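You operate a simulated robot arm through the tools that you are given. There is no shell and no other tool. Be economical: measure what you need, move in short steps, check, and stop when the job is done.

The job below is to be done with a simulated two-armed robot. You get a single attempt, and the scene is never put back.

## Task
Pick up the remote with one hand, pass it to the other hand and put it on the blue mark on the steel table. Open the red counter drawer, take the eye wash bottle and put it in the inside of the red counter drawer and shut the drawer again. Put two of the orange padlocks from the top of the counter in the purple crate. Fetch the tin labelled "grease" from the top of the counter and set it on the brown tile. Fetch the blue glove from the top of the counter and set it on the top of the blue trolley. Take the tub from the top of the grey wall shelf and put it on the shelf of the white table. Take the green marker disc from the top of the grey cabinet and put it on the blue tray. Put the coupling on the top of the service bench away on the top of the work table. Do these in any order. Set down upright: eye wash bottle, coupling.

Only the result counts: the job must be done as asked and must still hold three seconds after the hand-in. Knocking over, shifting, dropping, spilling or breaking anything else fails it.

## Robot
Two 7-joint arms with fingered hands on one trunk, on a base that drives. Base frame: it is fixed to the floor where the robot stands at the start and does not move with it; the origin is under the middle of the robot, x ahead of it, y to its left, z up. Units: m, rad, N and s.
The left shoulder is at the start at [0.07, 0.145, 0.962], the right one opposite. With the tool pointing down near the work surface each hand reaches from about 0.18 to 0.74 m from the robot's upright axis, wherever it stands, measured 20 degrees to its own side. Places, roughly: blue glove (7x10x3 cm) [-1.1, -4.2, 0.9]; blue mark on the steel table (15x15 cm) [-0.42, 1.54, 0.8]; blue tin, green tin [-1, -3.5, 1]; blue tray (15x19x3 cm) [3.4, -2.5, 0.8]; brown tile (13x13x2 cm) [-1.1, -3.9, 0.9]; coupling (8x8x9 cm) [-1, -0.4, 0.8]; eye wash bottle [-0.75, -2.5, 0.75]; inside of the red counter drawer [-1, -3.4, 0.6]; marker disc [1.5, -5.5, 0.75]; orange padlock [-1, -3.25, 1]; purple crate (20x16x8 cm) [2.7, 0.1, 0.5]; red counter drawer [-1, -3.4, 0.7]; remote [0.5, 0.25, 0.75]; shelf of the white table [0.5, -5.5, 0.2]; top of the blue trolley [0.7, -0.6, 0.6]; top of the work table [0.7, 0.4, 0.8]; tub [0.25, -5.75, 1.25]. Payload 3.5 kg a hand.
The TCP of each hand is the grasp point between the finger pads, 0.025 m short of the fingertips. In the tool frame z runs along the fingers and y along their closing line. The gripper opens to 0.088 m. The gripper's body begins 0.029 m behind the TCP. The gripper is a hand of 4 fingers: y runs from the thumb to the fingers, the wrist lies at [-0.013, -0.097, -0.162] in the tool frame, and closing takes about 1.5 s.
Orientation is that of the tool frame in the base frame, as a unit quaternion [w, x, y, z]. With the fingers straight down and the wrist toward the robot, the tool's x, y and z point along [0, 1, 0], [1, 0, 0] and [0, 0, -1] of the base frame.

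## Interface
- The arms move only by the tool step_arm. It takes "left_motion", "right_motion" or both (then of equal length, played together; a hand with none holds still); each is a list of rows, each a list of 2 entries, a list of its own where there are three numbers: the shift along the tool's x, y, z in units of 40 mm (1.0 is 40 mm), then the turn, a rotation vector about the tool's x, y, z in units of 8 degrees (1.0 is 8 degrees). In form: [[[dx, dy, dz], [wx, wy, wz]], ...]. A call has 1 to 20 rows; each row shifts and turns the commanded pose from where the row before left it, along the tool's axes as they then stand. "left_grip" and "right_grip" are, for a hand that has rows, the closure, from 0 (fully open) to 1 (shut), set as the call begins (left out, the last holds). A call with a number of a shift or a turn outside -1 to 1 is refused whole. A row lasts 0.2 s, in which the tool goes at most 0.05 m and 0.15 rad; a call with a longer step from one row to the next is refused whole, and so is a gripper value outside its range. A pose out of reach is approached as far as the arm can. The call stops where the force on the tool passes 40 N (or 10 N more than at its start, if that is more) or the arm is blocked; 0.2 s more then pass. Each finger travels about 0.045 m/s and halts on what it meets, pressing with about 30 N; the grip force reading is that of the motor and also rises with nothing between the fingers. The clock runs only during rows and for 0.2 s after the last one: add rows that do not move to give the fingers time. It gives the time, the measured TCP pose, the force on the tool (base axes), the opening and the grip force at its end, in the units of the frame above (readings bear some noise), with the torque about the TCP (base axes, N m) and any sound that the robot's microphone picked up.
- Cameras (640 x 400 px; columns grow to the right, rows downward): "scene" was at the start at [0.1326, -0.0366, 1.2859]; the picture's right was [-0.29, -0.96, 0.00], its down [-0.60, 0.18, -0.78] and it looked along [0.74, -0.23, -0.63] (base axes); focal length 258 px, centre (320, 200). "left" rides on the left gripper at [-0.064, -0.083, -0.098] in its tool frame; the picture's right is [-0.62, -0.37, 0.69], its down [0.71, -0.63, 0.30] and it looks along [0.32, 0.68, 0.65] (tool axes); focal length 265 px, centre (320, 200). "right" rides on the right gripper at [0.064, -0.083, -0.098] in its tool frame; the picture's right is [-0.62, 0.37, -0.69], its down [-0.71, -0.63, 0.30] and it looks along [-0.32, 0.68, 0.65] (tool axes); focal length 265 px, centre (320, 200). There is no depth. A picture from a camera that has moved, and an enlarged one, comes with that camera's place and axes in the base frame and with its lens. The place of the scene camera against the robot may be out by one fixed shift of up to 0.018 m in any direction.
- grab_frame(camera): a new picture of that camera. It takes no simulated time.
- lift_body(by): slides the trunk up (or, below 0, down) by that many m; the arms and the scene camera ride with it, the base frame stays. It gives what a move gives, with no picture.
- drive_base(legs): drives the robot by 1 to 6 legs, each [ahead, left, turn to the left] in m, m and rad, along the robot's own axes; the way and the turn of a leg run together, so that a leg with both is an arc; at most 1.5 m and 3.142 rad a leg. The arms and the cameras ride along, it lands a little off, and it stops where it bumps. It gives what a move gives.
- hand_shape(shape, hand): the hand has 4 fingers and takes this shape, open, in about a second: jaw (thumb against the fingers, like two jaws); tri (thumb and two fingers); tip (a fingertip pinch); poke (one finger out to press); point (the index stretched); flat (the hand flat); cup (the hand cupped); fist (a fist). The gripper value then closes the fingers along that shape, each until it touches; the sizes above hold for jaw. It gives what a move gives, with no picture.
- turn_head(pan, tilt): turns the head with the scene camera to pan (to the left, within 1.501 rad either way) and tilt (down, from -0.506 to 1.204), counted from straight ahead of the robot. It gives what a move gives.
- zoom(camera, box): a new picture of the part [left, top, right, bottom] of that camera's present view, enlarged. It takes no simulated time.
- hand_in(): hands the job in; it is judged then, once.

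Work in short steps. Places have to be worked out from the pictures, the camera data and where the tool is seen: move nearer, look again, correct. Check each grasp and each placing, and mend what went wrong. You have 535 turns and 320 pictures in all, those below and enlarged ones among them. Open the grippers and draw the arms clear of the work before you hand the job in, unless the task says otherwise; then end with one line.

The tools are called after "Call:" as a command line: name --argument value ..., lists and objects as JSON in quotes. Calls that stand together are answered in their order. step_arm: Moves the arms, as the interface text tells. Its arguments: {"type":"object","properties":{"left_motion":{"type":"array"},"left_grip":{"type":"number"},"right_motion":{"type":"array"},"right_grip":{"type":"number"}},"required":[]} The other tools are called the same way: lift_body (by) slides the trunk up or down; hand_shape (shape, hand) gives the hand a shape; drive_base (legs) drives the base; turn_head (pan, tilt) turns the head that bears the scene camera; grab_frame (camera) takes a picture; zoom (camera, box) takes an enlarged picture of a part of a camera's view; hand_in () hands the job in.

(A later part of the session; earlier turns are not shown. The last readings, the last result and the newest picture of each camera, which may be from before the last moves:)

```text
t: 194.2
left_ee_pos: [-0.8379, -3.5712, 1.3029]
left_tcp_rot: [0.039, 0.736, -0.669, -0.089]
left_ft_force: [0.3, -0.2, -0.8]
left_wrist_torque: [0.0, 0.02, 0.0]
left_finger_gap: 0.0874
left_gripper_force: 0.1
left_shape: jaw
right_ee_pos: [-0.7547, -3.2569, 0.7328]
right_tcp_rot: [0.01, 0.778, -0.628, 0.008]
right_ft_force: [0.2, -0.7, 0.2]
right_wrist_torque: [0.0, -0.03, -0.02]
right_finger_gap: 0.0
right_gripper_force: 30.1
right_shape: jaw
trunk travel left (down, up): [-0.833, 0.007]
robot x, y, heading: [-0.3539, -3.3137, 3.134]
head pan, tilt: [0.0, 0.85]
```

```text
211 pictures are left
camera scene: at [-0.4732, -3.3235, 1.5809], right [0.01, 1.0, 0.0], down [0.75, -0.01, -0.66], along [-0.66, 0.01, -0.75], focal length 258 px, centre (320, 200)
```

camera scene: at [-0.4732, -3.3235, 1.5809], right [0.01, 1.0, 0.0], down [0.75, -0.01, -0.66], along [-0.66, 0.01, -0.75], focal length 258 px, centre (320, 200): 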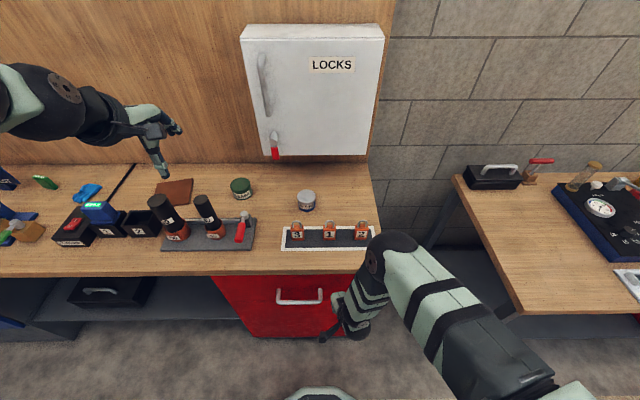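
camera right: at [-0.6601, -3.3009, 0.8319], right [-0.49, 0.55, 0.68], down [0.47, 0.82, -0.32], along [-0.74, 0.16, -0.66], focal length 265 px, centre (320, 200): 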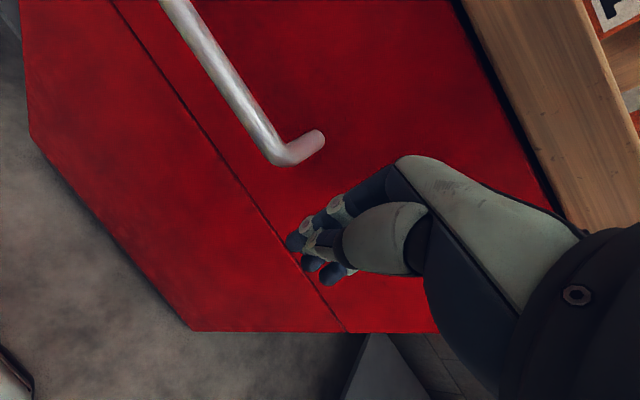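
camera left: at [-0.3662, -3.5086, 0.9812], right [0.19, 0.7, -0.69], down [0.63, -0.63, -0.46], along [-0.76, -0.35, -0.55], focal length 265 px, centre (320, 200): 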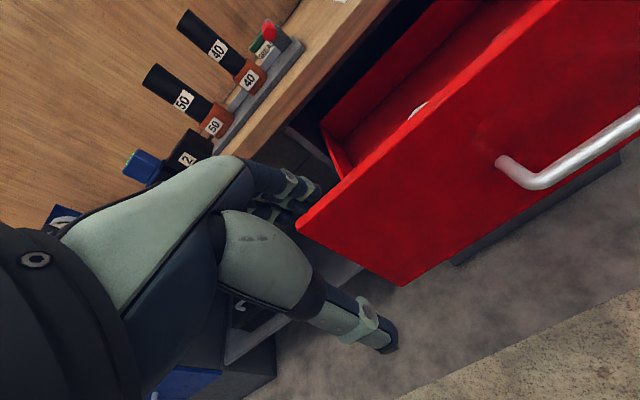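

Looks nearly shut. I push a little more with the arm until force shows it is home.

Call:
step_arm --right_motion '[[[0, 0.2, 0], [0, 0, 0]], [[0, 0.2, 0], [0, 0, 0]], [[0, 0.2, 0], [0, 0, 0]], [[0, 0.2, 0], [0, 0, 0]]]'

Call:
zoom --camera "right" --box '[60, 0, 400, 350]'

```text
t: 195.2
left_ee_pos: [-0.8438, -3.5699, 1.3016]
left_tcp_rot: [0.037, 0.736, -0.67, -0.089]
left_ft_force: [0.5, -0.5, -0.8]
left_wrist_torque: [0.0, 0.01, 0.04]
left_finger_gap: 0.0874
left_gripper_force: 0.0
left_shape: jaw
right_ee_pos: [-0.7917, -3.2632, 0.7309]
right_tcp_rot: [0.008, 0.778, -0.628, 0.011]
right_ft_force: [-0.6, 0.4, 0.1]
right_wrist_torque: [0.05, -0.02, -0.01]
right_finger_gap: 0.0
right_gripper_force: 30.5
right_shape: jaw
trunk travel left (down, up): [-0.833, 0.007]
robot x, y, heading: [-0.3523, -3.3117, 3.135]
head pan, tilt: [0.0, 0.85]
```

```text
1.14 times, centred on (230, 175) of right
camera zoom: at [-0.696, -3.3075, 0.831], right [-0.49, 0.55, 0.68], down [0.47, 0.82, -0.32], along [-0.73, 0.16, -0.66], focal length 303 px, centre (423, 229)
```

zoom: 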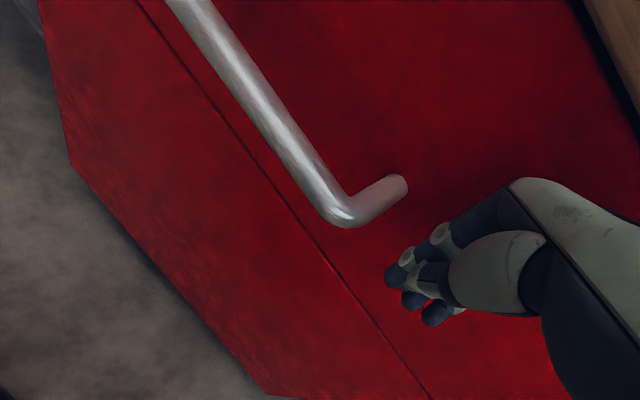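

Call:
step_arm --right_motion '[[[0, 0.2, 0], [0, 0, 0]], [[0, 0.2, 0], [0, 0, 0]], [[0, 0.2, 0], [0, 0, 0]]]'

Call:
grab_frame --camera "right"

```text
t: 196.0
left_ee_pos: [-0.8428, -3.5702, 1.3021]
left_tcp_rot: [0.037, 0.737, -0.669, -0.088]
left_ft_force: [-0.6, 0.3, 0.9]
left_wrist_torque: [-0.01, -0.01, 0.01]
left_finger_gap: 0.0877
left_gripper_force: 0.1
left_shape: jaw
right_ee_pos: [-0.7942, -3.2675, 0.7243]
right_tcp_rot: [-0.005, 0.778, -0.628, 0.023]
right_ft_force: [22.3, 2.2, 6.9]
right_wrist_torque: [-0.11, 1.38, -0.2]
right_finger_gap: 0.0
right_gripper_force: 30.1
right_shape: jaw
trunk travel left (down, up): [-0.833, 0.007]
robot x, y, heading: [-0.3506, -3.313, 3.131]
head pan, tilt: [0.0, 0.85]
stopped in row 3 (right hand): the force on the tool passed its limit at 46 N (the readings are from after the stop); the commanded pose is now the measured one
```

```text
209 pictures are left
camera right: at [-0.7026, -3.3114, 0.827], right [-0.52, 0.54, 0.66], down [0.48, 0.82, -0.3], along [-0.71, 0.16, -0.69], focal length 265 px, centre (320, 200)
```

right: 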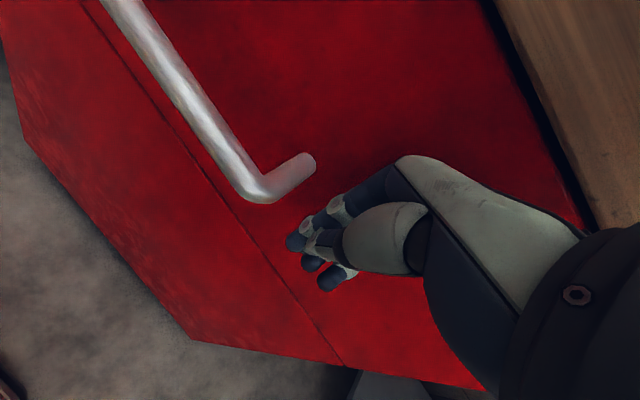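

Drawer is fully home. Back the right hand off and up, lower the trunk 0.2, then look at the tins and tile.

Call:
step_arm --right_motion '[[[0, -0.5, 0], [0, 0, 0]], [[0, -0.9, 0], [0, 0, 0]], [[-0.3, -0.9, 0], [0, 0, 0]], [[-0.5, -0.5, -0.5], [0, 0, 0]], [[-0.5, -0.5, -0.9], [0, 0, 0]], [[-0.5, 0, -1], [0, 0, 0]], [[-0.5, 0, -1], [0, 0, 0]], [[0, 0, -1], [0, 0, 0]], [[0, 0, -1], [0, 0, 0]], [[0, 0, -1], [0, 0, 0]], [[0, 0, -1], [0, 0, 0]], [[0, 0, -1], [0, 0, 0]]]' --right_grip 0

Call:
drive_base --legs '[[-0.05, 0.2, 0]]'

Call:
turn_head --pan 0.35 --tilt 0.8

Call:
grab_frame --camera "scene"

Call:
grab_frame --camera "left"

```text
t: 198.8
left_ee_pos: [-0.8438, -3.5702, 1.3012]
left_tcp_rot: [0.037, 0.737, -0.669, -0.088]
left_ft_force: [-0.4, -0.9, 0.0]
left_wrist_torque: [0.0, -0.01, -0.01]
left_finger_gap: 0.0876
left_gripper_force: 0.0
left_shape: jaw
right_ee_pos: [-0.7116, -3.1303, 1.0149]
right_tcp_rot: [-0.026, 0.762, -0.642, 0.074]
right_ft_force: [-0.8, 0.2, 0.2]
right_wrist_torque: [0.01, 0.0, -0.02]
right_finger_gap: 0.0879
right_gripper_force: 0.0
right_shape: jaw
right hand out of reach, approached as far as the arm can: row 10, 11, 12
trunk travel left (down, up): [-0.833, 0.007]
robot x, y, heading: [-0.3525, -3.3165, 3.126]
head pan, tilt: [0.0, 0.85]
stopped in row 12 (right hand): the arm was blocked; the commanded pose is now the measured one
```

```text
t: 200.4
left_ee_pos: [-0.7943, -3.7664, 1.3013]
left_tcp_rot: [0.038, 0.738, -0.668, -0.087]
left_ft_force: [0.7, -0.5, 0.2]
left_wrist_torque: [0.01, 0.0, 0.01]
left_finger_gap: 0.0874
left_gripper_force: 0.1
left_shape: jaw
right_ee_pos: [-0.6646, -3.3282, 1.0155]
right_tcp_rot: [-0.024, 0.764, -0.64, 0.074]
right_ft_force: [-0.2, -0.2, -0.9]
right_wrist_torque: [0.0, -0.04, -0.02]
right_finger_gap: 0.0877
right_gripper_force: 0.0
right_shape: jaw
trunk travel left (down, up): [-0.833, 0.007]
robot x, y, heading: [-0.3022, -3.5112, 3.136]
head pan, tilt: [0.0, 0.85]
```

```text
t: 201.2
left_ee_pos: [-0.7925, -3.7713, 1.3005]
left_tcp_rot: [0.036, 0.738, -0.668, -0.087]
left_ft_force: [0.1, -0.3, 0.0]
left_wrist_torque: [0.02, -0.02, 0.01]
left_finger_gap: 0.0879
left_gripper_force: 0.1
left_shape: jaw
right_ee_pos: [-0.6646, -3.3309, 1.0176]
right_tcp_rot: [-0.026, 0.764, -0.641, 0.072]
right_ft_force: [0.0, -0.6, -0.9]
right_wrist_torque: [0.02, 0.01, 0.01]
right_finger_gap: 0.0879
right_gripper_force: 0.0
right_shape: jaw
trunk travel left (down, up): [-0.833, 0.007]
robot x, y, heading: [-0.3028, -3.5078, 3.134]
head pan, tilt: [0.351, 0.799]
```

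```text
208 pictures are left
camera scene: at [-0.4289, -3.5508, 1.5842], right [-0.34, 0.94, 0.0], down [0.68, 0.24, -0.7], along [-0.66, -0.23, -0.72], focal length 258 px, centre (320, 200)
```

scene: 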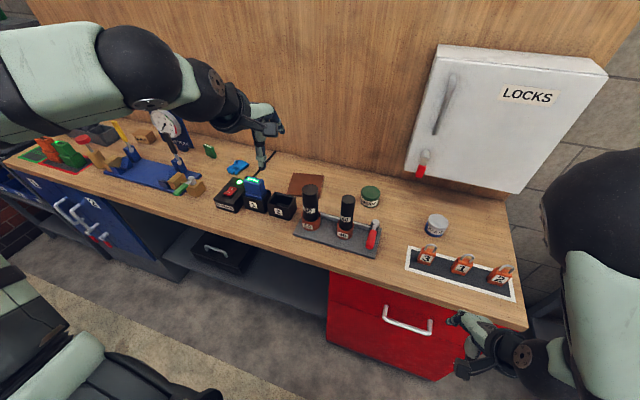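

```text
207 pictures are left
camera left: at [-0.7001, -3.7043, 1.3904], right [0.18, 0.7, -0.69], down [0.63, -0.62, -0.47], along [-0.76, -0.35, -0.55], focal length 265 px, centre (320, 200)
```

left: 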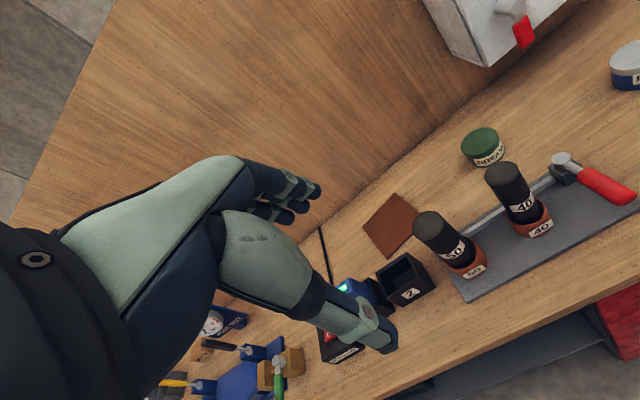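

Seen: brown tile ≈(-1.117,-3.845), grease tin ≈(-1.12,-3.59), blue glove near (-1.1,-4.2). Zoom to size the tin.

Call:
zoom --camera "left" --box '[440, 110, 540, 180]'

Call:
zoom --camera "scene" --box '[270, 150, 470, 270]'

```text
5.71 times, centred on (490, 145) of left
camera zoom: at [-0.7001, -3.7043, 1.3904], right [0.18, 0.7, -0.69], down [0.63, -0.62, -0.47], along [-0.76, -0.35, -0.55], focal length 1517 px, centre (-651, 514)
```

zoom: 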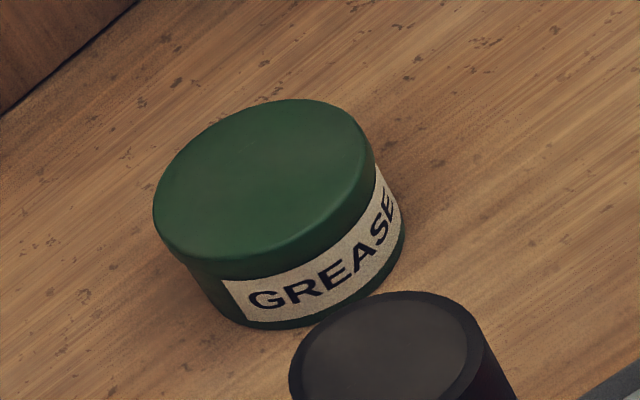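

```text
3.20 times, centred on (370, 210) of scene
camera zoom: at [-0.4289, -3.5508, 1.5842], right [-0.34, 0.94, 0.0], down [0.68, 0.24, -0.7], along [-0.66, -0.23, -0.72], focal length 826 px, centre (160, 168)
```

zoom: 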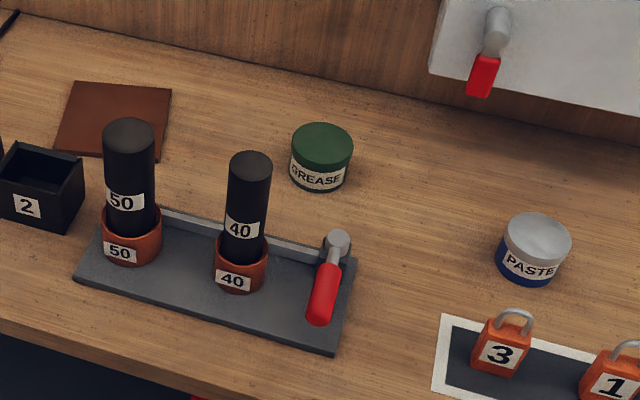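

The tin is ≈7 cm wide. The 40/50 cylinders (top ≈1.07 at x≈-0.92) make the right hand (elbow to the right, trunk high) safer. I straighten the right hand and reposition.

Call:
step_arm --right_motion '[[[0, -0.3, 0], [-0.5, -0.28, 0]], [[0, -0.3, -0.5], [-0.45, -0.28, 0]], [[0, 0, -0.8], [0, 0, 0.5]], [[0, 0, -0.8], [0, 0, 0.3]]]'

Call:
drive_base --legs '[[0, 0.21, 0], [0.11, 0, 0]]'

Call:
turn_head --pan 0.0 --tilt 0.9

Call:
grab_frame --camera "right"

Call:
grab_frame --camera "scene"

```text
t: 202.2
left_ee_pos: [-0.7939, -3.7704, 1.3012]
left_tcp_rot: [0.036, 0.739, -0.667, -0.088]
left_ft_force: [-0.3, -0.9, 0.2]
left_wrist_torque: [0.01, 0.0, 0.01]
left_finger_gap: 0.0876
left_gripper_force: 0.0
left_shape: jaw
right_ee_pos: [-0.6463, -3.3177, 0.9948]
right_tcp_rot: [-0.072, 0.72, -0.684, 0.097]
right_ft_force: [0.3, 0.0, -0.6]
right_wrist_torque: [-0.02, -0.05, 0.0]
right_finger_gap: 0.0878
right_gripper_force: 0.1
right_shape: jaw
right hand out of reach, approached as far as the arm can: row 1, 2, 3, 4
trunk travel left (down, up): [-0.833, 0.007]
robot x, y, heading: [-0.3037, -3.5139, 3.137]
head pan, tilt: [0.351, 0.799]
stopped in row 4 (right hand): the arm was blocked; the commanded pose is now the measured one
```

```text
t: 204.6
left_ee_pos: [-0.8992, -3.9797, 1.3019]
left_tcp_rot: [0.038, 0.738, -0.668, -0.089]
left_ft_force: [-0.1, -0.5, -0.4]
left_wrist_torque: [-0.03, 0.0, 0.0]
left_finger_gap: 0.0875
left_gripper_force: 0.1
left_shape: jaw
right_ee_pos: [-0.7522, -3.5266, 0.9969]
right_tcp_rot: [-0.07, 0.719, -0.684, 0.095]
right_ft_force: [0.3, -0.6, 0.1]
right_wrist_torque: [0.0, 0.02, -0.01]
right_finger_gap: 0.0878
right_gripper_force: 0.1
right_shape: jaw
trunk travel left (down, up): [-0.833, 0.007]
robot x, y, heading: [-0.4136, -3.72, 3.141]
head pan, tilt: [0.351, 0.799]
```

```text
t: 205.4
left_ee_pos: [-0.9036, -3.9777, 1.301]
left_tcp_rot: [0.037, 0.739, -0.667, -0.088]
left_ft_force: [-0.1, -0.6, 0.2]
left_wrist_torque: [0.02, 0.01, 0.02]
left_finger_gap: 0.0874
left_gripper_force: 0.0
left_shape: jaw
right_ee_pos: [-0.7556, -3.5258, 0.9947]
right_tcp_rot: [-0.071, 0.72, -0.684, 0.097]
right_ft_force: [0.1, -0.5, -1.2]
right_wrist_torque: [-0.06, 0.0, -0.01]
right_finger_gap: 0.0878
right_gripper_force: 0.1
right_shape: jaw
trunk travel left (down, up): [-0.833, 0.007]
robot x, y, heading: [-0.4123, -3.7178, 3.139]
head pan, tilt: [0.0, 0.901]
```

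```text
204 pictures are left
camera right: at [-0.6953, -3.5826, 1.112], right [-0.55, 0.62, 0.56], down [0.65, 0.74, -0.18], along [-0.52, 0.27, -0.81], focal length 265 px, centre (320, 200)
```

right: 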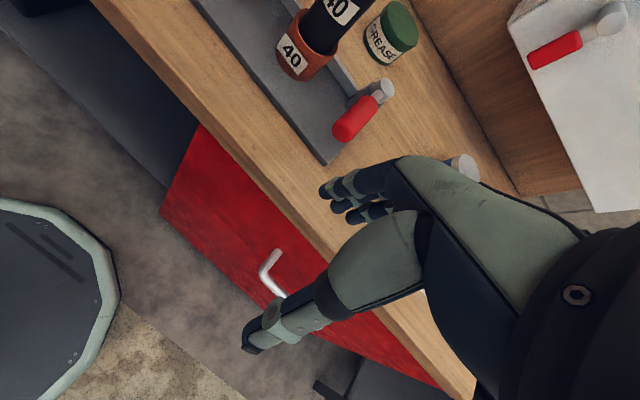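

```text
203 pictures are left
camera scene: at [-0.5402, -3.7299, 1.5761], right [0.0, 1.0, 0.0], down [0.78, 0.0, -0.62], along [-0.62, 0.0, -0.78], focal length 258 px, centre (320, 200)
```

scene: 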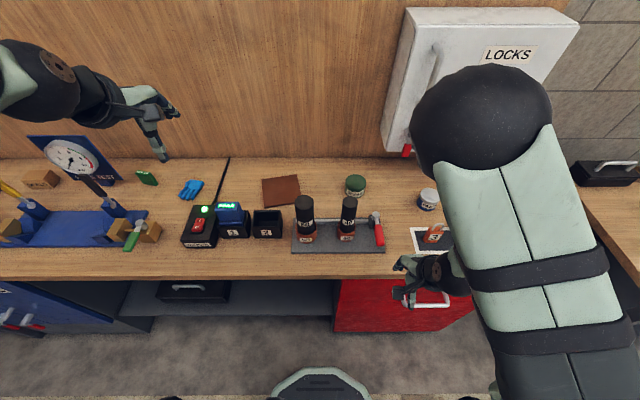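

The right arm is in a cramped fold; extend it forward and up.

Call:
step_arm --right_motion '[[[-0.3, 0.5, -0.5], [0, 0, 0]], [[-0.3, 0.5, -0.6], [0, 0, 0]], [[0, 0.5, -0.6], [0, 0, 0]], [[0, 0.5, -0.6], [0, 0, 0]], [[0, 0.5, -0.6], [0, 0, 0]], [[0, 0.5, -0.6], [0, 0, 0]]]'

Call:
grab_frame --camera "right"

```text
t: 206.8
left_ee_pos: [-0.9023, -3.9792, 1.3003]
left_tcp_rot: [0.036, 0.738, -0.668, -0.088]
left_ft_force: [0.3, 0.5, -0.6]
left_wrist_torque: [0.0, 0.01, 0.04]
left_finger_gap: 0.0876
left_gripper_force: 0.1
left_shape: jaw
right_ee_pos: [-0.9047, -3.505, 1.1047]
right_tcp_rot: [-0.072, 0.72, -0.684, 0.097]
right_ft_force: [-0.2, -0.4, -1.4]
right_wrist_torque: [-0.02, -0.02, 0.01]
right_finger_gap: 0.0879
right_gripper_force: 0.1
right_shape: jaw
trunk travel left (down, up): [-0.833, 0.007]
robot x, y, heading: [-0.4099, -3.7181, 3.133]
head pan, tilt: [0.0, 0.901]
```

```text
202 pictures are left
camera right: at [-0.8431, -3.5619, 1.2219], right [-0.55, 0.62, 0.56], down [0.65, 0.74, -0.18], along [-0.52, 0.27, -0.81], focal length 265 px, centre (320, 200)
```

right: 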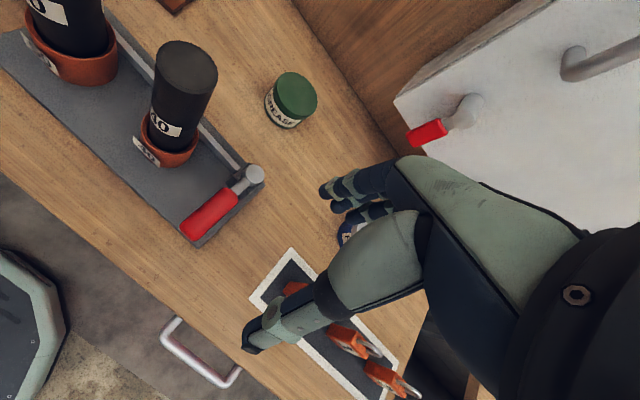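

Straighten the tilt and move above the tin at ≈(-1.105,-3.593), staying at z≈1.1.

Call:
step_arm --right_motion '[[[0, 0, 0], [-0.85, -0.15, 0]], [[0, 0, 0], [-0.85, -0.15, 0]], [[0.36, 0.82, 0], [0, 0, 0]], [[0.36, 0.82, 0], [0, 0, 0]], [[0.36, 0.82, 0], [0, 0, 0]], [[0.36, 0.82, 0], [0, 0, 0]], [[0.36, 0.82, 0], [0, 0, 0]], [[0.36, 0.82, 0], [0, 0, 0]]]'

Call:
grab_frame --camera "right"

Call:
grab_frame --camera "scene"

```text
t: 208.6
left_ee_pos: [-0.9043, -3.9781, 1.3008]
left_tcp_rot: [0.037, 0.738, -0.668, -0.088]
left_ft_force: [-0.3, 0.2, -0.2]
left_wrist_torque: [-0.02, 0.0, -0.01]
left_finger_gap: 0.0874
left_gripper_force: 0.1
left_shape: jaw
right_ee_pos: [-1.099, -3.6025, 1.1025]
right_tcp_rot: [0.0, 0.725, -0.689, 0.0]
right_ft_force: [-0.2, -0.4, 0.3]
right_wrist_torque: [0.0, 0.01, -0.02]
right_finger_gap: 0.0881
right_gripper_force: 0.0
right_shape: jaw
trunk travel left (down, up): [-0.833, 0.007]
robot x, y, heading: [-0.413, -3.723, 3.139]
head pan, tilt: [0.0, 0.901]
```

```text
201 pictures are left
camera right: at [-1.0117, -3.6629, 1.2002], right [-0.4, 0.6, 0.69], down [0.59, 0.75, -0.3], along [-0.7, 0.29, -0.65], focal length 265 px, centre (320, 200)
```

right: 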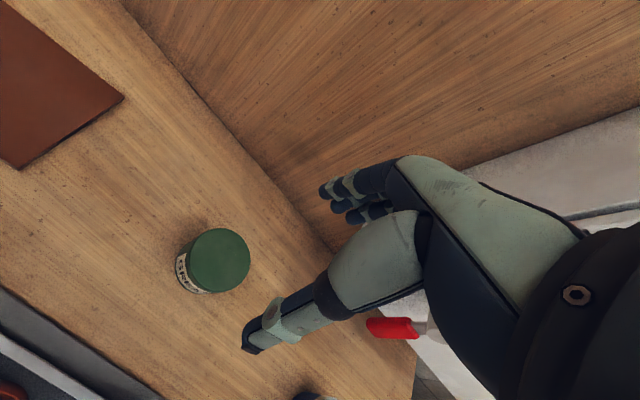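

```text
200 pictures are left
camera scene: at [-0.5403, -3.7301, 1.5761], right [0.01, 1.0, 0.0], down [0.78, 0.0, -0.62], along [-0.62, 0.0, -0.78], focal length 258 px, centre (320, 200)
```

scene: 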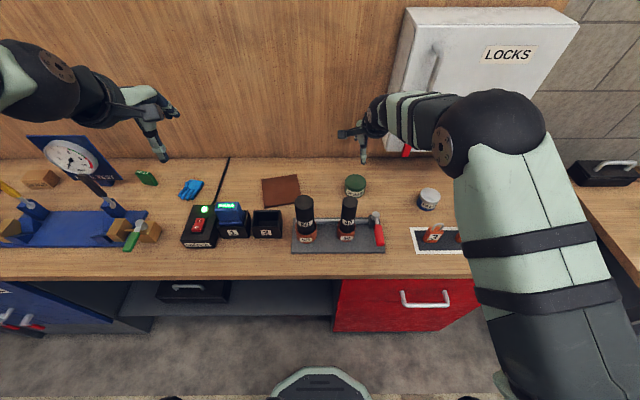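

Triangulation puts the tin at (-1.143,-3.592), lid top ≈0.89. I drive the base 4.5 cm ahead (hand rides along) and shift slightly right.

Call:
drive_base --legs '[[0.045, 0, 0]]'

Call:
step_arm --right_motion '[[[-0.3, 0, 0.6], [0, 0, 0]], [[0, 0, 0.9], [0, 0, 0]], [[0, 0, 0.9], [0, 0, 0]]]'

Call:
grab_frame --camera "right"

```text
t: 209.5
left_ee_pos: [-0.9362, -3.9783, 1.3065]
left_tcp_rot: [0.041, 0.738, -0.667, -0.092]
left_ft_force: [-0.1, -0.7, 0.3]
left_wrist_torque: [-0.02, 0.05, 0.0]
left_finger_gap: 0.0875
left_gripper_force: 0.1
left_shape: jaw
right_ee_pos: [-1.1319, -3.6016, 1.1085]
right_tcp_rot: [0.003, 0.726, -0.688, -0.003]
right_ft_force: [0.9, -0.7, 0.4]
right_wrist_torque: [-0.02, 0.08, 0.01]
right_finger_gap: 0.0879
right_gripper_force: 0.1
right_shape: jaw
trunk travel left (down, up): [-0.833, 0.007]
robot x, y, heading: [-0.4557, -3.7216, 3.133]
head pan, tilt: [0.0, 0.901]
```

```text
t: 210.3
left_ee_pos: [-0.946, -3.9783, 1.3014]
left_tcp_rot: [0.037, 0.739, -0.667, -0.088]
left_ft_force: [0.6, -0.1, -0.7]
left_wrist_torque: [-0.02, 0.0, 0.02]
left_finger_gap: 0.0876
left_gripper_force: 0.1
left_shape: jaw
right_ee_pos: [-1.1407, -3.5921, 1.0065]
right_tcp_rot: [0.0, 0.725, -0.688, 0.0]
right_ft_force: [-0.4, -0.3, 0.1]
right_wrist_torque: [-0.02, -0.01, -0.02]
right_finger_gap: 0.0877
right_gripper_force: 0.1
right_shape: jaw
trunk travel left (down, up): [-0.833, 0.007]
robot x, y, heading: [-0.4536, -3.716, 3.134]
head pan, tilt: [0.0, 0.901]
```

```text
199 pictures are left
camera right: at [-1.0536, -3.6534, 1.104], right [-0.4, 0.6, 0.69], down [0.59, 0.75, -0.31], along [-0.7, 0.29, -0.65], focal length 265 px, centre (320, 200)
```

right: 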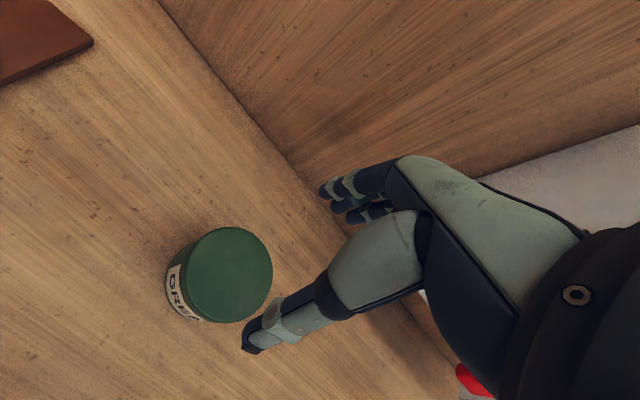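

Centred within ~4 mm. Descend 12.8 cm to straddle the tin.

Call:
step_arm --right_motion '[[[-0.1, 0, 0.7], [0, 0, 0]], [[0, 0, 0.7], [0, 0, 0]], [[0, 0, 0.6], [0, 0, 0]], [[0, 0, 0.5], [0, 0, 0]], [[0, 0, 0.4], [0, 0, 0]], [[0, 0, 0.3], [0, 0, 0]]]'

Call:
grab_frame --camera "right"

```text
t: 211.7
left_ee_pos: [-0.9369, -3.9774, 1.3048]
left_tcp_rot: [0.04, 0.738, -0.667, -0.091]
left_ft_force: [-0.9, -0.2, 0.2]
left_wrist_torque: [0.0, -0.03, -0.01]
left_finger_gap: 0.0876
left_gripper_force: 0.1
left_shape: jaw
right_ee_pos: [-1.1414, -3.5874, 0.8906]
right_tcp_rot: [0.007, 0.725, -0.689, -0.007]
right_ft_force: [4.3, 1.3, 32.8]
right_wrist_torque: [-0.13, -0.41, 0.08]
right_finger_gap: 0.0881
right_gripper_force: 0.0
right_shape: jaw
trunk travel left (down, up): [-0.833, 0.007]
robot x, y, heading: [-0.4564, -3.7206, 3.131]
head pan, tilt: [0.0, 0.901]
```

```text
198 pictures are left
camera right: at [-1.0521, -3.6485, 0.9863], right [-0.38, 0.6, 0.7], down [0.59, 0.75, -0.32], along [-0.71, 0.29, -0.64], focal length 265 px, centre (320, 200)
```

right: 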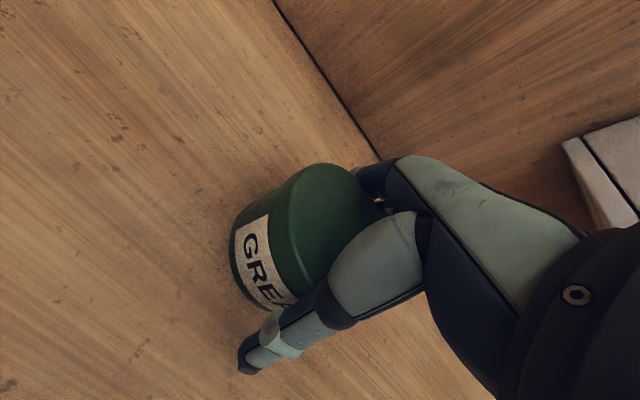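

Touching (33 N, near centre). Back up 4 mm and close.

Call:
step_arm --right_motion '[[[0, 0, -0.2], [0, 0, 0]], [[0, 0, 0], [0, 0, 0]]]'

Call:
step_arm --right_motion '[[[0, 0, 0], [0, 0, 0]], [[0, 0, 0], [0, 0, 0]], [[0, 0, 0], [0, 0, 0]], [[0, 0, 0], [0, 0, 0]], [[0, 0, 0], [0, 0, 0]], [[0, 0, 0], [0, 0, 0]], [[0, 0, 0], [0, 0, 0]], [[0, 0, 0], [0, 0, 0]]]' --right_grip 1

Call:
grab_frame --camera "right"

```text
t: 212.3
left_ee_pos: [-0.9403, -3.9789, 1.3034]
left_tcp_rot: [0.038, 0.738, -0.668, -0.09]
left_ft_force: [-1.0, 0.4, -0.4]
left_wrist_torque: [-0.02, 0.01, -0.01]
left_finger_gap: 0.0876
left_gripper_force: 0.0
left_shape: jaw
right_ee_pos: [-1.139, -3.5883, 0.8906]
right_tcp_rot: [0.002, 0.727, -0.687, -0.003]
right_ft_force: [1.8, -0.3, 20.4]
right_wrist_torque: [-0.09, -0.1, 0.06]
right_finger_gap: 0.088
right_gripper_force: 0.1
right_shape: jaw
trunk travel left (down, up): [-0.833, 0.007]
robot x, y, heading: [-0.4562, -3.7178, 3.136]
head pan, tilt: [0.0, 0.901]
```

```text
t: 214.1
left_ee_pos: [-0.9402, -3.9785, 1.3038]
left_tcp_rot: [0.038, 0.738, -0.668, -0.092]
left_ft_force: [0.1, -0.5, 0.2]
left_wrist_torque: [0.01, -0.01, 0.01]
left_finger_gap: 0.0876
left_gripper_force: 0.0
left_shape: jaw
right_ee_pos: [-1.14, -3.5874, 0.89]
right_tcp_rot: [0.003, 0.725, -0.688, -0.002]
right_ft_force: [1.8, -0.5, 18.4]
right_wrist_torque: [0.04, 0.53, 0.04]
right_finger_gap: 0.0561
right_gripper_force: 29.6
right_shape: jaw
trunk travel left (down, up): [-0.833, 0.007]
robot x, y, heading: [-0.4551, -3.7177, 3.134]
head pan, tilt: [0.0, 0.901]
```

```text
197 pictures are left
camera right: at [-1.0522, -3.6479, 0.9877], right [-0.4, 0.6, 0.7], down [0.59, 0.75, -0.31], along [-0.7, 0.29, -0.65], focal length 265 px, centre (320, 200)
```

right: 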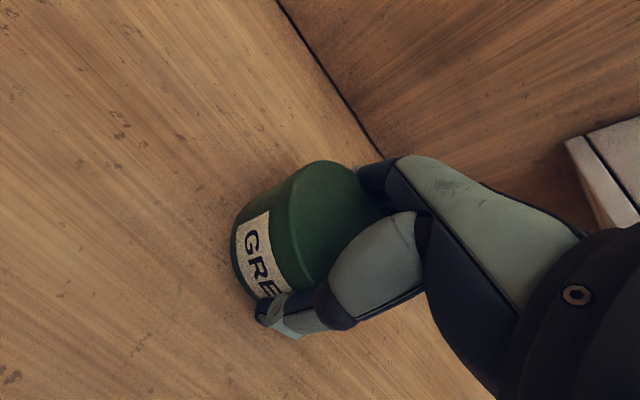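

Grasped. Lift 26 cm, checking the tin comes along.

Call:
step_arm --right_motion '[[[0, 0, -0.5], [0, 0, 0]], [[0, 0, -0.8], [0, 0, 0]], [[0, 0, -0.9], [0, 0, 0]], [[0, 0, -1], [0, 0, 0]], [[0, 0, -1], [0, 0, 0]], [[0, 0, -1], [0, 0, 0]], [[0, 0, -1], [0, 0, 0]]]'

Call:
grab_frame --camera "right"

```text
t: 215.7
left_ee_pos: [-0.9449, -3.978, 1.3017]
left_tcp_rot: [0.038, 0.738, -0.668, -0.089]
left_ft_force: [0.3, 0.6, -0.7]
left_wrist_torque: [-0.01, -0.01, -0.01]
left_finger_gap: 0.0877
left_gripper_force: 0.1
left_shape: jaw
right_ee_pos: [-1.137, -3.5855, 1.1355]
right_tcp_rot: [0.0, 0.725, -0.689, 0.001]
right_ft_force: [0.0, 0.1, -2.5]
right_wrist_torque: [0.01, 0.05, 0.02]
right_finger_gap: 0.0555
right_gripper_force: 29.5
right_shape: jaw
trunk travel left (down, up): [-0.833, 0.007]
robot x, y, heading: [-0.4536, -3.7172, 3.14]
head pan, tilt: [0.0, 0.901]
```

```text
196 pictures are left
camera right: at [-1.0501, -3.6457, 1.2337], right [-0.4, 0.6, 0.69], down [0.59, 0.75, -0.31], along [-0.7, 0.29, -0.65], focal length 265 px, centre (320, 200)
```

right: 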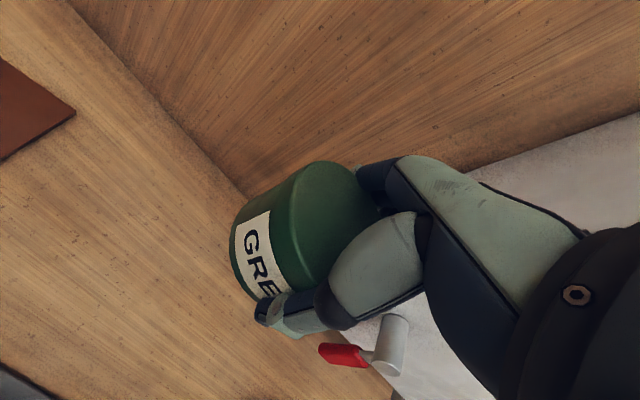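

Held. Drive left 0.26 m so the hand comes above the brown tile.

Call:
drive_base --legs '[[0, 0.26, 0]]'

Call:
grab_frame --camera "right"

Call:
grab_frame --camera "scene"

```text
t: 217.6
left_ee_pos: [-0.9484, -4.2363, 1.3032]
left_tcp_rot: [0.037, 0.736, -0.67, -0.088]
left_ft_force: [0.2, 0.9, 0.3]
left_wrist_torque: [0.02, -0.01, -0.04]
left_finger_gap: 0.0874
left_gripper_force: 0.0
left_shape: jaw
right_ee_pos: [-1.1409, -3.8425, 1.135]
right_tcp_rot: [0.002, 0.723, -0.691, 0.0]
right_ft_force: [0.5, -0.4, -2.3]
right_wrist_torque: [0.02, 0.02, -0.01]
right_finger_gap: 0.0556
right_gripper_force: 30.0
right_shape: jaw
trunk travel left (down, up): [-0.833, 0.007]
robot x, y, heading: [-0.4572, -3.9803, 3.136]
head pan, tilt: [0.0, 0.901]
```

```text
195 pictures are left
camera right: at [-1.053, -3.9037, 1.2331], right [-0.4, 0.6, 0.69], down [0.6, 0.74, -0.31], along [-0.7, 0.29, -0.65], focal length 265 px, centre (320, 200)
```

right: 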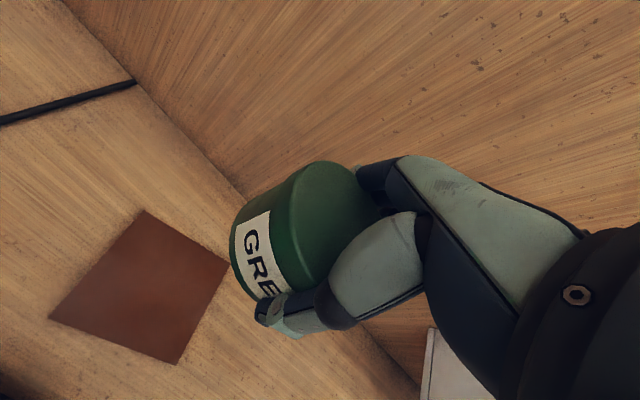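

```text
194 pictures are left
camera scene: at [-0.5836, -3.9895, 1.5762], right [0.01, 1.0, 0.0], down [0.78, -0.01, -0.62], along [-0.62, 0.01, -0.78], focal length 258 px, centre (320, 200)
```

scene: 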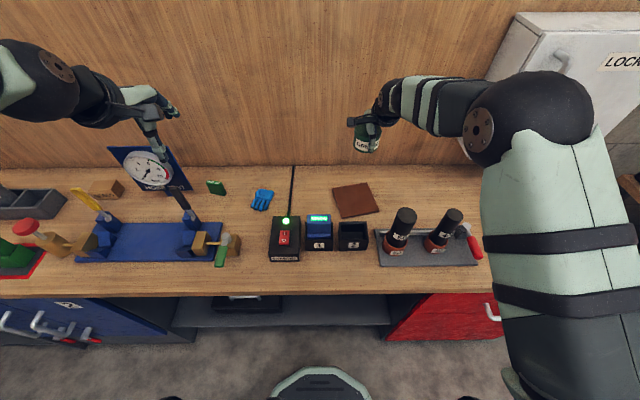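

Tile centre ≈(-1.128,-3.856). Adjust and descend to TCP 0.95.

Call:
step_arm --right_motion '[[[0.36, -0.3, 0.5], [0, 0, 0]], [[0, 0, 0.9], [0, 0, 0]], [[0, 0, 0.9], [0, 0, 0]], [[0, 0, 0.9], [0, 0, 0]], [[0, 0, 0.9], [0, 0, 0]], [[0, 0, 0.5], [0, 0, 0]]]'

Call:
grab_frame --camera "right"

Call:
grab_frame --camera "scene"

```text
t: 219.0
left_ee_pos: [-0.9493, -4.2389, 1.3007]
left_tcp_rot: [0.037, 0.737, -0.669, -0.088]
left_ft_force: [-0.3, 0.7, -0.8]
left_wrist_torque: [0.03, 0.03, 0.02]
left_finger_gap: 0.0875
left_gripper_force: 0.2
left_shape: jaw
right_ee_pos: [-1.1253, -3.8579, 0.9482]
right_tcp_rot: [0.0, 0.723, -0.691, 0.0]
right_ft_force: [-0.2, 0.4, -1.8]
right_wrist_torque: [-0.01, 0.04, 0.04]
right_finger_gap: 0.0557
right_gripper_force: 29.2
right_shape: jaw
trunk travel left (down, up): [-0.833, 0.007]
robot x, y, heading: [-0.4547, -3.9811, 3.133]
head pan, tilt: [0.0, 0.901]
```

```text
193 pictures are left
camera right: at [-1.0391, -3.9193, 1.0456], right [-0.4, 0.6, 0.69], down [0.6, 0.74, -0.31], along [-0.7, 0.29, -0.65], focal length 265 px, centre (320, 200)
```

right: 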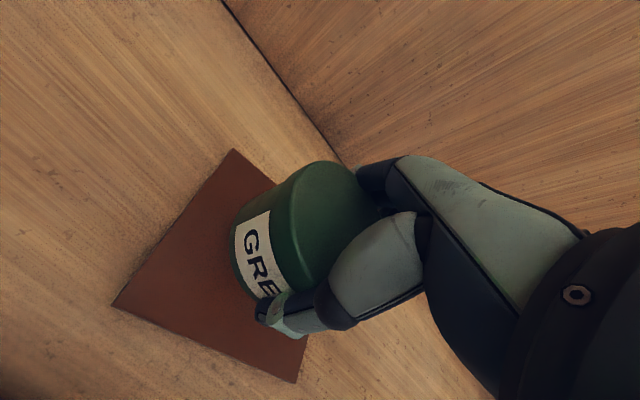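

```text
192 pictures are left
camera scene: at [-0.5844, -3.9926, 1.5762], right [0.01, 1.0, 0.0], down [0.78, -0.01, -0.62], along [-0.62, 0.01, -0.78], focal length 258 px, centre (320, 200)
```

scene: 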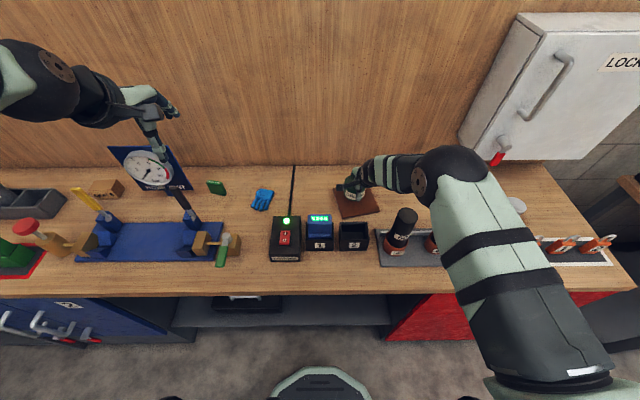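

Tin is over the tile; forearm clear. Lower gently to contact.

Call:
step_arm --right_motion '[[[0, 0, 0.3], [0, 0, 0]], [[0, 0, 0.25], [0, 0, 0]], [[0, 0, 0.2], [0, 0, 0]]]'

Call:
step_arm --right_motion '[[[0, 0, 0.12], [0, 0, 0]], [[0, 0, 0.12], [0, 0, 0]]]'

```text
t: 219.8
left_ee_pos: [-0.9487, -4.2395, 1.3027]
left_tcp_rot: [0.037, 0.737, -0.669, -0.089]
left_ft_force: [0.8, 0.2, -0.1]
left_wrist_torque: [0.02, 0.02, -0.03]
left_finger_gap: 0.0875
left_gripper_force: 0.1
left_shape: jaw
right_ee_pos: [-1.1265, -3.859, 0.9199]
right_tcp_rot: [0.0, 0.723, -0.691, 0.0]
right_ft_force: [-0.1, 0.6, -1.9]
right_wrist_torque: [0.01, 0.0, 0.02]
right_finger_gap: 0.0558
right_gripper_force: 29.7
right_shape: jaw
trunk travel left (down, up): [-0.833, 0.007]
robot x, y, heading: [-0.4573, -3.9819, 3.129]
head pan, tilt: [0.0, 0.901]
```

```text
t: 220.4
left_ee_pos: [-0.9481, -4.2386, 1.3012]
left_tcp_rot: [0.037, 0.736, -0.67, -0.089]
left_ft_force: [0.2, -0.1, -0.6]
left_wrist_torque: [0.0, 0.0, 0.01]
left_finger_gap: 0.0875
left_gripper_force: 0.0
left_shape: jaw
right_ee_pos: [-1.1271, -3.8587, 0.9118]
right_tcp_rot: [0.001, 0.723, -0.691, -0.001]
right_ft_force: [0.9, -1.0, -2.2]
right_wrist_torque: [-0.03, -0.02, 0.04]
right_finger_gap: 0.0557
right_gripper_force: 29.9
right_shape: jaw
trunk travel left (down, up): [-0.833, 0.007]
robot x, y, heading: [-0.4595, -3.9806, 3.135]
head pan, tilt: [0.0, 0.901]
```

Call:
step_arm --right_motion '[[[0, 0, 0.12], [0, 0, 0]], [[0, 0, 0.12], [0, 0, 0]]]'

Call:
step_arm --right_motion '[[[0, 0, 0.12], [0, 0, 0]], [[0, 0, 0], [0, 0, 0]]]'

Call:
grab_frame --camera "right"

```text
t: 221.0
left_ee_pos: [-0.9497, -4.2395, 1.3019]
left_tcp_rot: [0.037, 0.736, -0.67, -0.089]
left_ft_force: [-0.2, -0.1, -0.2]
left_wrist_torque: [0.01, 0.03, 0.02]
left_finger_gap: 0.0879
left_gripper_force: 0.0
left_shape: jaw
right_ee_pos: [-1.1285, -3.859, 0.9012]
right_tcp_rot: [0.0, 0.723, -0.691, 0.0]
right_ft_force: [-0.5, -0.6, -1.3]
right_wrist_torque: [0.02, 0.07, 0.0]
right_finger_gap: 0.0555
right_gripper_force: 29.8
right_shape: jaw
trunk travel left (down, up): [-0.833, 0.007]
robot x, y, heading: [-0.459, -3.9815, 3.136]
head pan, tilt: [0.0, 0.901]
```

```text
t: 221.6
left_ee_pos: [-0.9466, -4.2392, 1.3041]
left_tcp_rot: [0.038, 0.737, -0.669, -0.09]
left_ft_force: [-0.6, 0.4, -0.3]
left_wrist_torque: [-0.01, 0.02, 0.0]
left_finger_gap: 0.0877
left_gripper_force: 0.1
left_shape: jaw
right_ee_pos: [-1.1286, -3.8594, 0.9013]
right_tcp_rot: [0.004, 0.723, -0.691, -0.003]
right_ft_force: [0.0, -0.6, 11.9]
right_wrist_torque: [0.13, 0.33, -0.01]
right_finger_gap: 0.0554
right_gripper_force: 30.4
right_shape: jaw
trunk travel left (down, up): [-0.833, 0.007]
robot x, y, heading: [-0.4575, -3.9852, 3.13]
head pan, tilt: [0.0, 0.901]
```

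```text
191 pictures are left
camera right: at [-1.0404, -3.9209, 0.998], right [-0.39, 0.6, 0.7], down [0.59, 0.74, -0.31], along [-0.7, 0.29, -0.65], focal length 265 px, centre (320, 200)
```

right: 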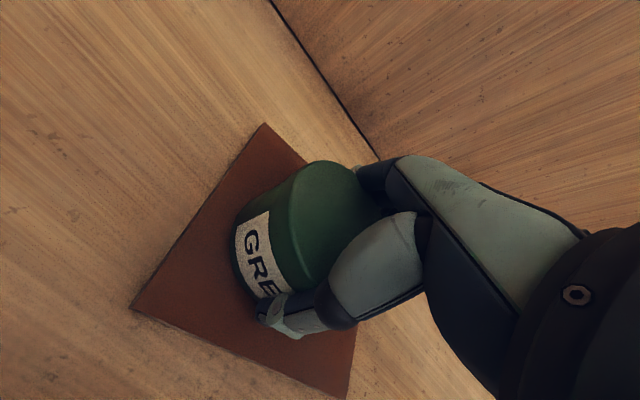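

Contact (12 N), tin well within the tile. Release.

Call:
step_arm --right_motion '[[[0, 0, 0], [0, 0, 0]], [[0, 0, 0], [0, 0, 0]], [[0, 0, 0], [0, 0, 0]], [[0, 0, 0], [0, 0, 0]], [[0, 0, 0], [0, 0, 0]], [[0, 0, 0], [0, 0, 0]], [[0, 0, 0], [0, 0, 0]], [[0, 0, -0.3], [0, 0, 0]], [[0, 0, -0.6], [0, 0, 0]], [[0, 0, -0.9], [0, 0, 0]], [[0, 0, -1], [0, 0, 0]], [[0, 0, -1], [0, 0, 0]], [[0, 0, -1], [0, 0, 0]]]' --right_grip 0

Call:
grab_frame --camera "right"

Call:
grab_frame --camera "left"

Call:
grab_frame --camera "scene"

```text
t: 224.4
left_ee_pos: [-0.948, -4.2397, 1.3028]
left_tcp_rot: [0.038, 0.737, -0.669, -0.089]
left_ft_force: [-1.0, 1.0, 0.9]
left_wrist_torque: [-0.03, 0.02, -0.02]
left_finger_gap: 0.0878
left_gripper_force: 0.0
left_shape: jaw
right_ee_pos: [-1.1292, -3.8602, 1.0896]
right_tcp_rot: [0.001, 0.723, -0.691, -0.001]
right_ft_force: [-0.1, 0.4, -1.9]
right_wrist_torque: [-0.01, -0.01, -0.01]
right_finger_gap: 0.0879
right_gripper_force: 0.0
right_shape: jaw
trunk travel left (down, up): [-0.833, 0.007]
robot x, y, heading: [-0.4587, -3.9846, 3.131]
head pan, tilt: [0.0, 0.901]
```

```text
190 pictures are left
camera right: at [-1.0421, -3.9212, 1.1867], right [-0.4, 0.6, 0.69], down [0.6, 0.74, -0.31], along [-0.7, 0.29, -0.65], focal length 265 px, centre (320, 200)
```

right: 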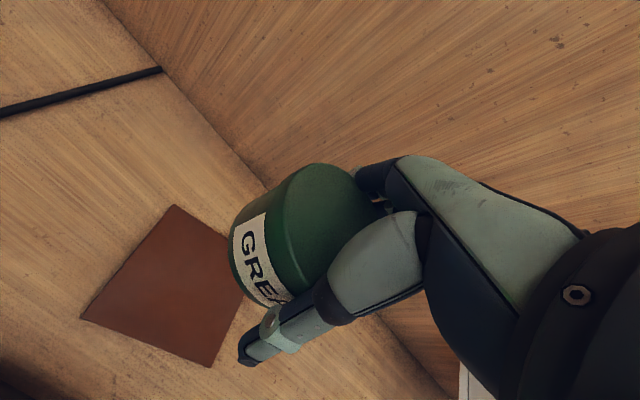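

```text
189 pictures are left
camera left: at [-0.8543, -4.1729, 1.3912], right [0.18, 0.7, -0.69], down [0.62, -0.63, -0.47], along [-0.76, -0.35, -0.55], focal length 265 px, centre (320, 200)
```

left: 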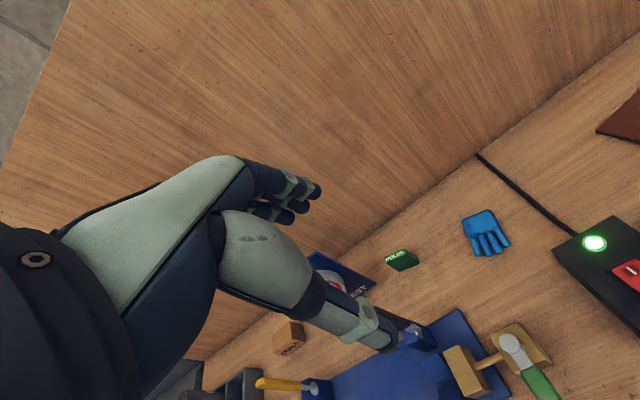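

```text
188 pictures are left
camera scene: at [-0.5821, -3.993, 1.5763], right [0.01, 1.0, 0.0], down [0.78, -0.01, -0.62], along [-0.62, 0.01, -0.78], focal length 258 px, centre (320, 200)
```

scene: 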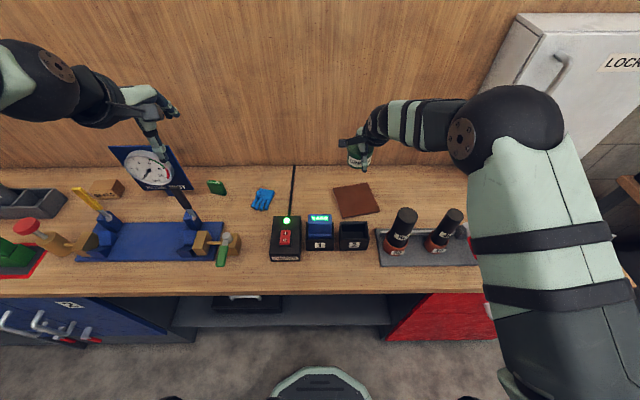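

The tin stayed wedged between the open fingers and rose with the hand. I lower it back onto the tile and will rock the hand to free it.

Call:
step_arm --right_motion '[[[0, 0, 0.9], [0, 0, 0]], [[0, 0, 0.9], [0, 0, 0]], [[0, 0, 0.9], [0, 0, 0]], [[0, 0, 0.9], [0, 0, 0]], [[0, 0, 0.5], [0, 0, 0]], [[0, 0, 0.3], [0, 0, 0]]]'

Call:
step_arm --right_motion '[[[0, 0, 0.15], [0, 0, 0]], [[0, 0, 0.15], [0, 0, 0]]]'

```text
t: 225.8
left_ee_pos: [-0.9504, -4.2389, 1.3014]
left_tcp_rot: [0.037, 0.737, -0.669, -0.088]
left_ft_force: [-0.7, 0.7, 0.5]
left_wrist_torque: [0.01, 0.03, 0.01]
left_finger_gap: 0.0877
left_gripper_force: 0.1
left_shape: jaw
right_ee_pos: [-1.1286, -3.8599, 0.9116]
right_tcp_rot: [0.0, 0.723, -0.691, 0.0]
right_ft_force: [0.2, -0.2, -2.6]
right_wrist_torque: [0.01, -0.02, 0.01]
right_finger_gap: 0.0878
right_gripper_force: 0.0
right_shape: jaw
trunk travel left (down, up): [-0.833, 0.007]
robot x, y, heading: [-0.4602, -3.9823, 3.128]
head pan, tilt: [0.0, 0.901]
```

```text
t: 226.4
left_ee_pos: [-0.9476, -4.2385, 1.3028]
left_tcp_rot: [0.037, 0.737, -0.669, -0.088]
left_ft_force: [-0.2, 0.1, 0.0]
left_wrist_torque: [-0.01, 0.03, -0.01]
left_finger_gap: 0.0876
left_gripper_force: 0.0
left_shape: jaw
right_ee_pos: [-1.1283, -3.8608, 0.9025]
right_tcp_rot: [0.001, 0.723, -0.691, -0.002]
right_ft_force: [-2.2, -0.3, 2.5]
right_wrist_torque: [-0.04, -0.03, -0.03]
right_finger_gap: 0.088
right_gripper_force: 0.0
right_shape: jaw
trunk travel left (down, up): [-0.833, 0.007]
robot x, y, heading: [-0.4552, -3.9819, 3.135]
head pan, tilt: [0.0, 0.901]
```

Call:
step_arm --right_motion '[[[0, 0, -0.05], [0.6, 0, 0]], [[0, 0, -0.08], [-0.6, 0, 0]], [[0, 0, -0.08], [-0.6, 0, 0]], [[0, 0, -0.08], [0.6, 0, 0]], [[0, 0, -0.08], [0.6, 0, 0]], [[0, 0, -0.1], [-0.6, 0, 0]], [[0, 0, -0.1], [0, 0, 0.6]], [[0, 0, -0.1], [0, 0, -0.6]], [[0, 0, -0.2], [0, 0, 0]]]'

Call:
grab_frame --camera "right"

```text
t: 228.4
left_ee_pos: [-0.949, -4.2386, 1.3025]
left_tcp_rot: [0.037, 0.737, -0.669, -0.089]
left_ft_force: [-0.4, 0.3, -0.7]
left_wrist_torque: [-0.01, -0.01, -0.01]
left_finger_gap: 0.0875
left_gripper_force: 0.1
left_shape: jaw
right_ee_pos: [-1.1278, -3.8588, 0.9346]
right_tcp_rot: [0.001, 0.723, -0.69, 0.001]
right_ft_force: [-0.3, -0.3, -3.1]
right_wrist_torque: [0.01, 0.01, -0.02]
right_finger_gap: 0.0882
right_gripper_force: 0.0
right_shape: jaw
trunk travel left (down, up): [-0.833, 0.007]
robot x, y, heading: [-0.457, -3.986, 3.134]
head pan, tilt: [0.0, 0.901]
```

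```text
187 pictures are left
camera right: at [-1.0411, -3.9194, 1.0336], right [-0.4, 0.6, 0.69], down [0.6, 0.74, -0.31], along [-0.7, 0.29, -0.65], focal length 265 px, centre (320, 200)
```

right: 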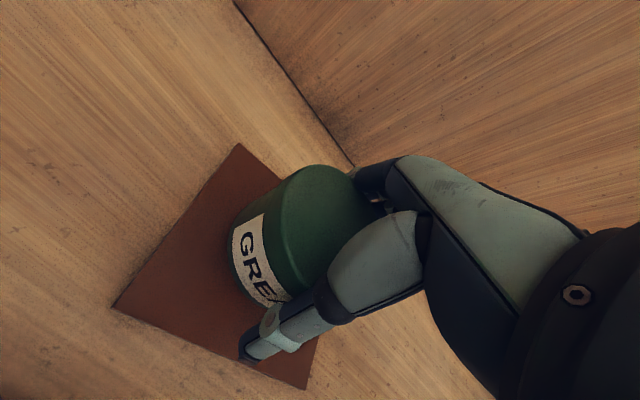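

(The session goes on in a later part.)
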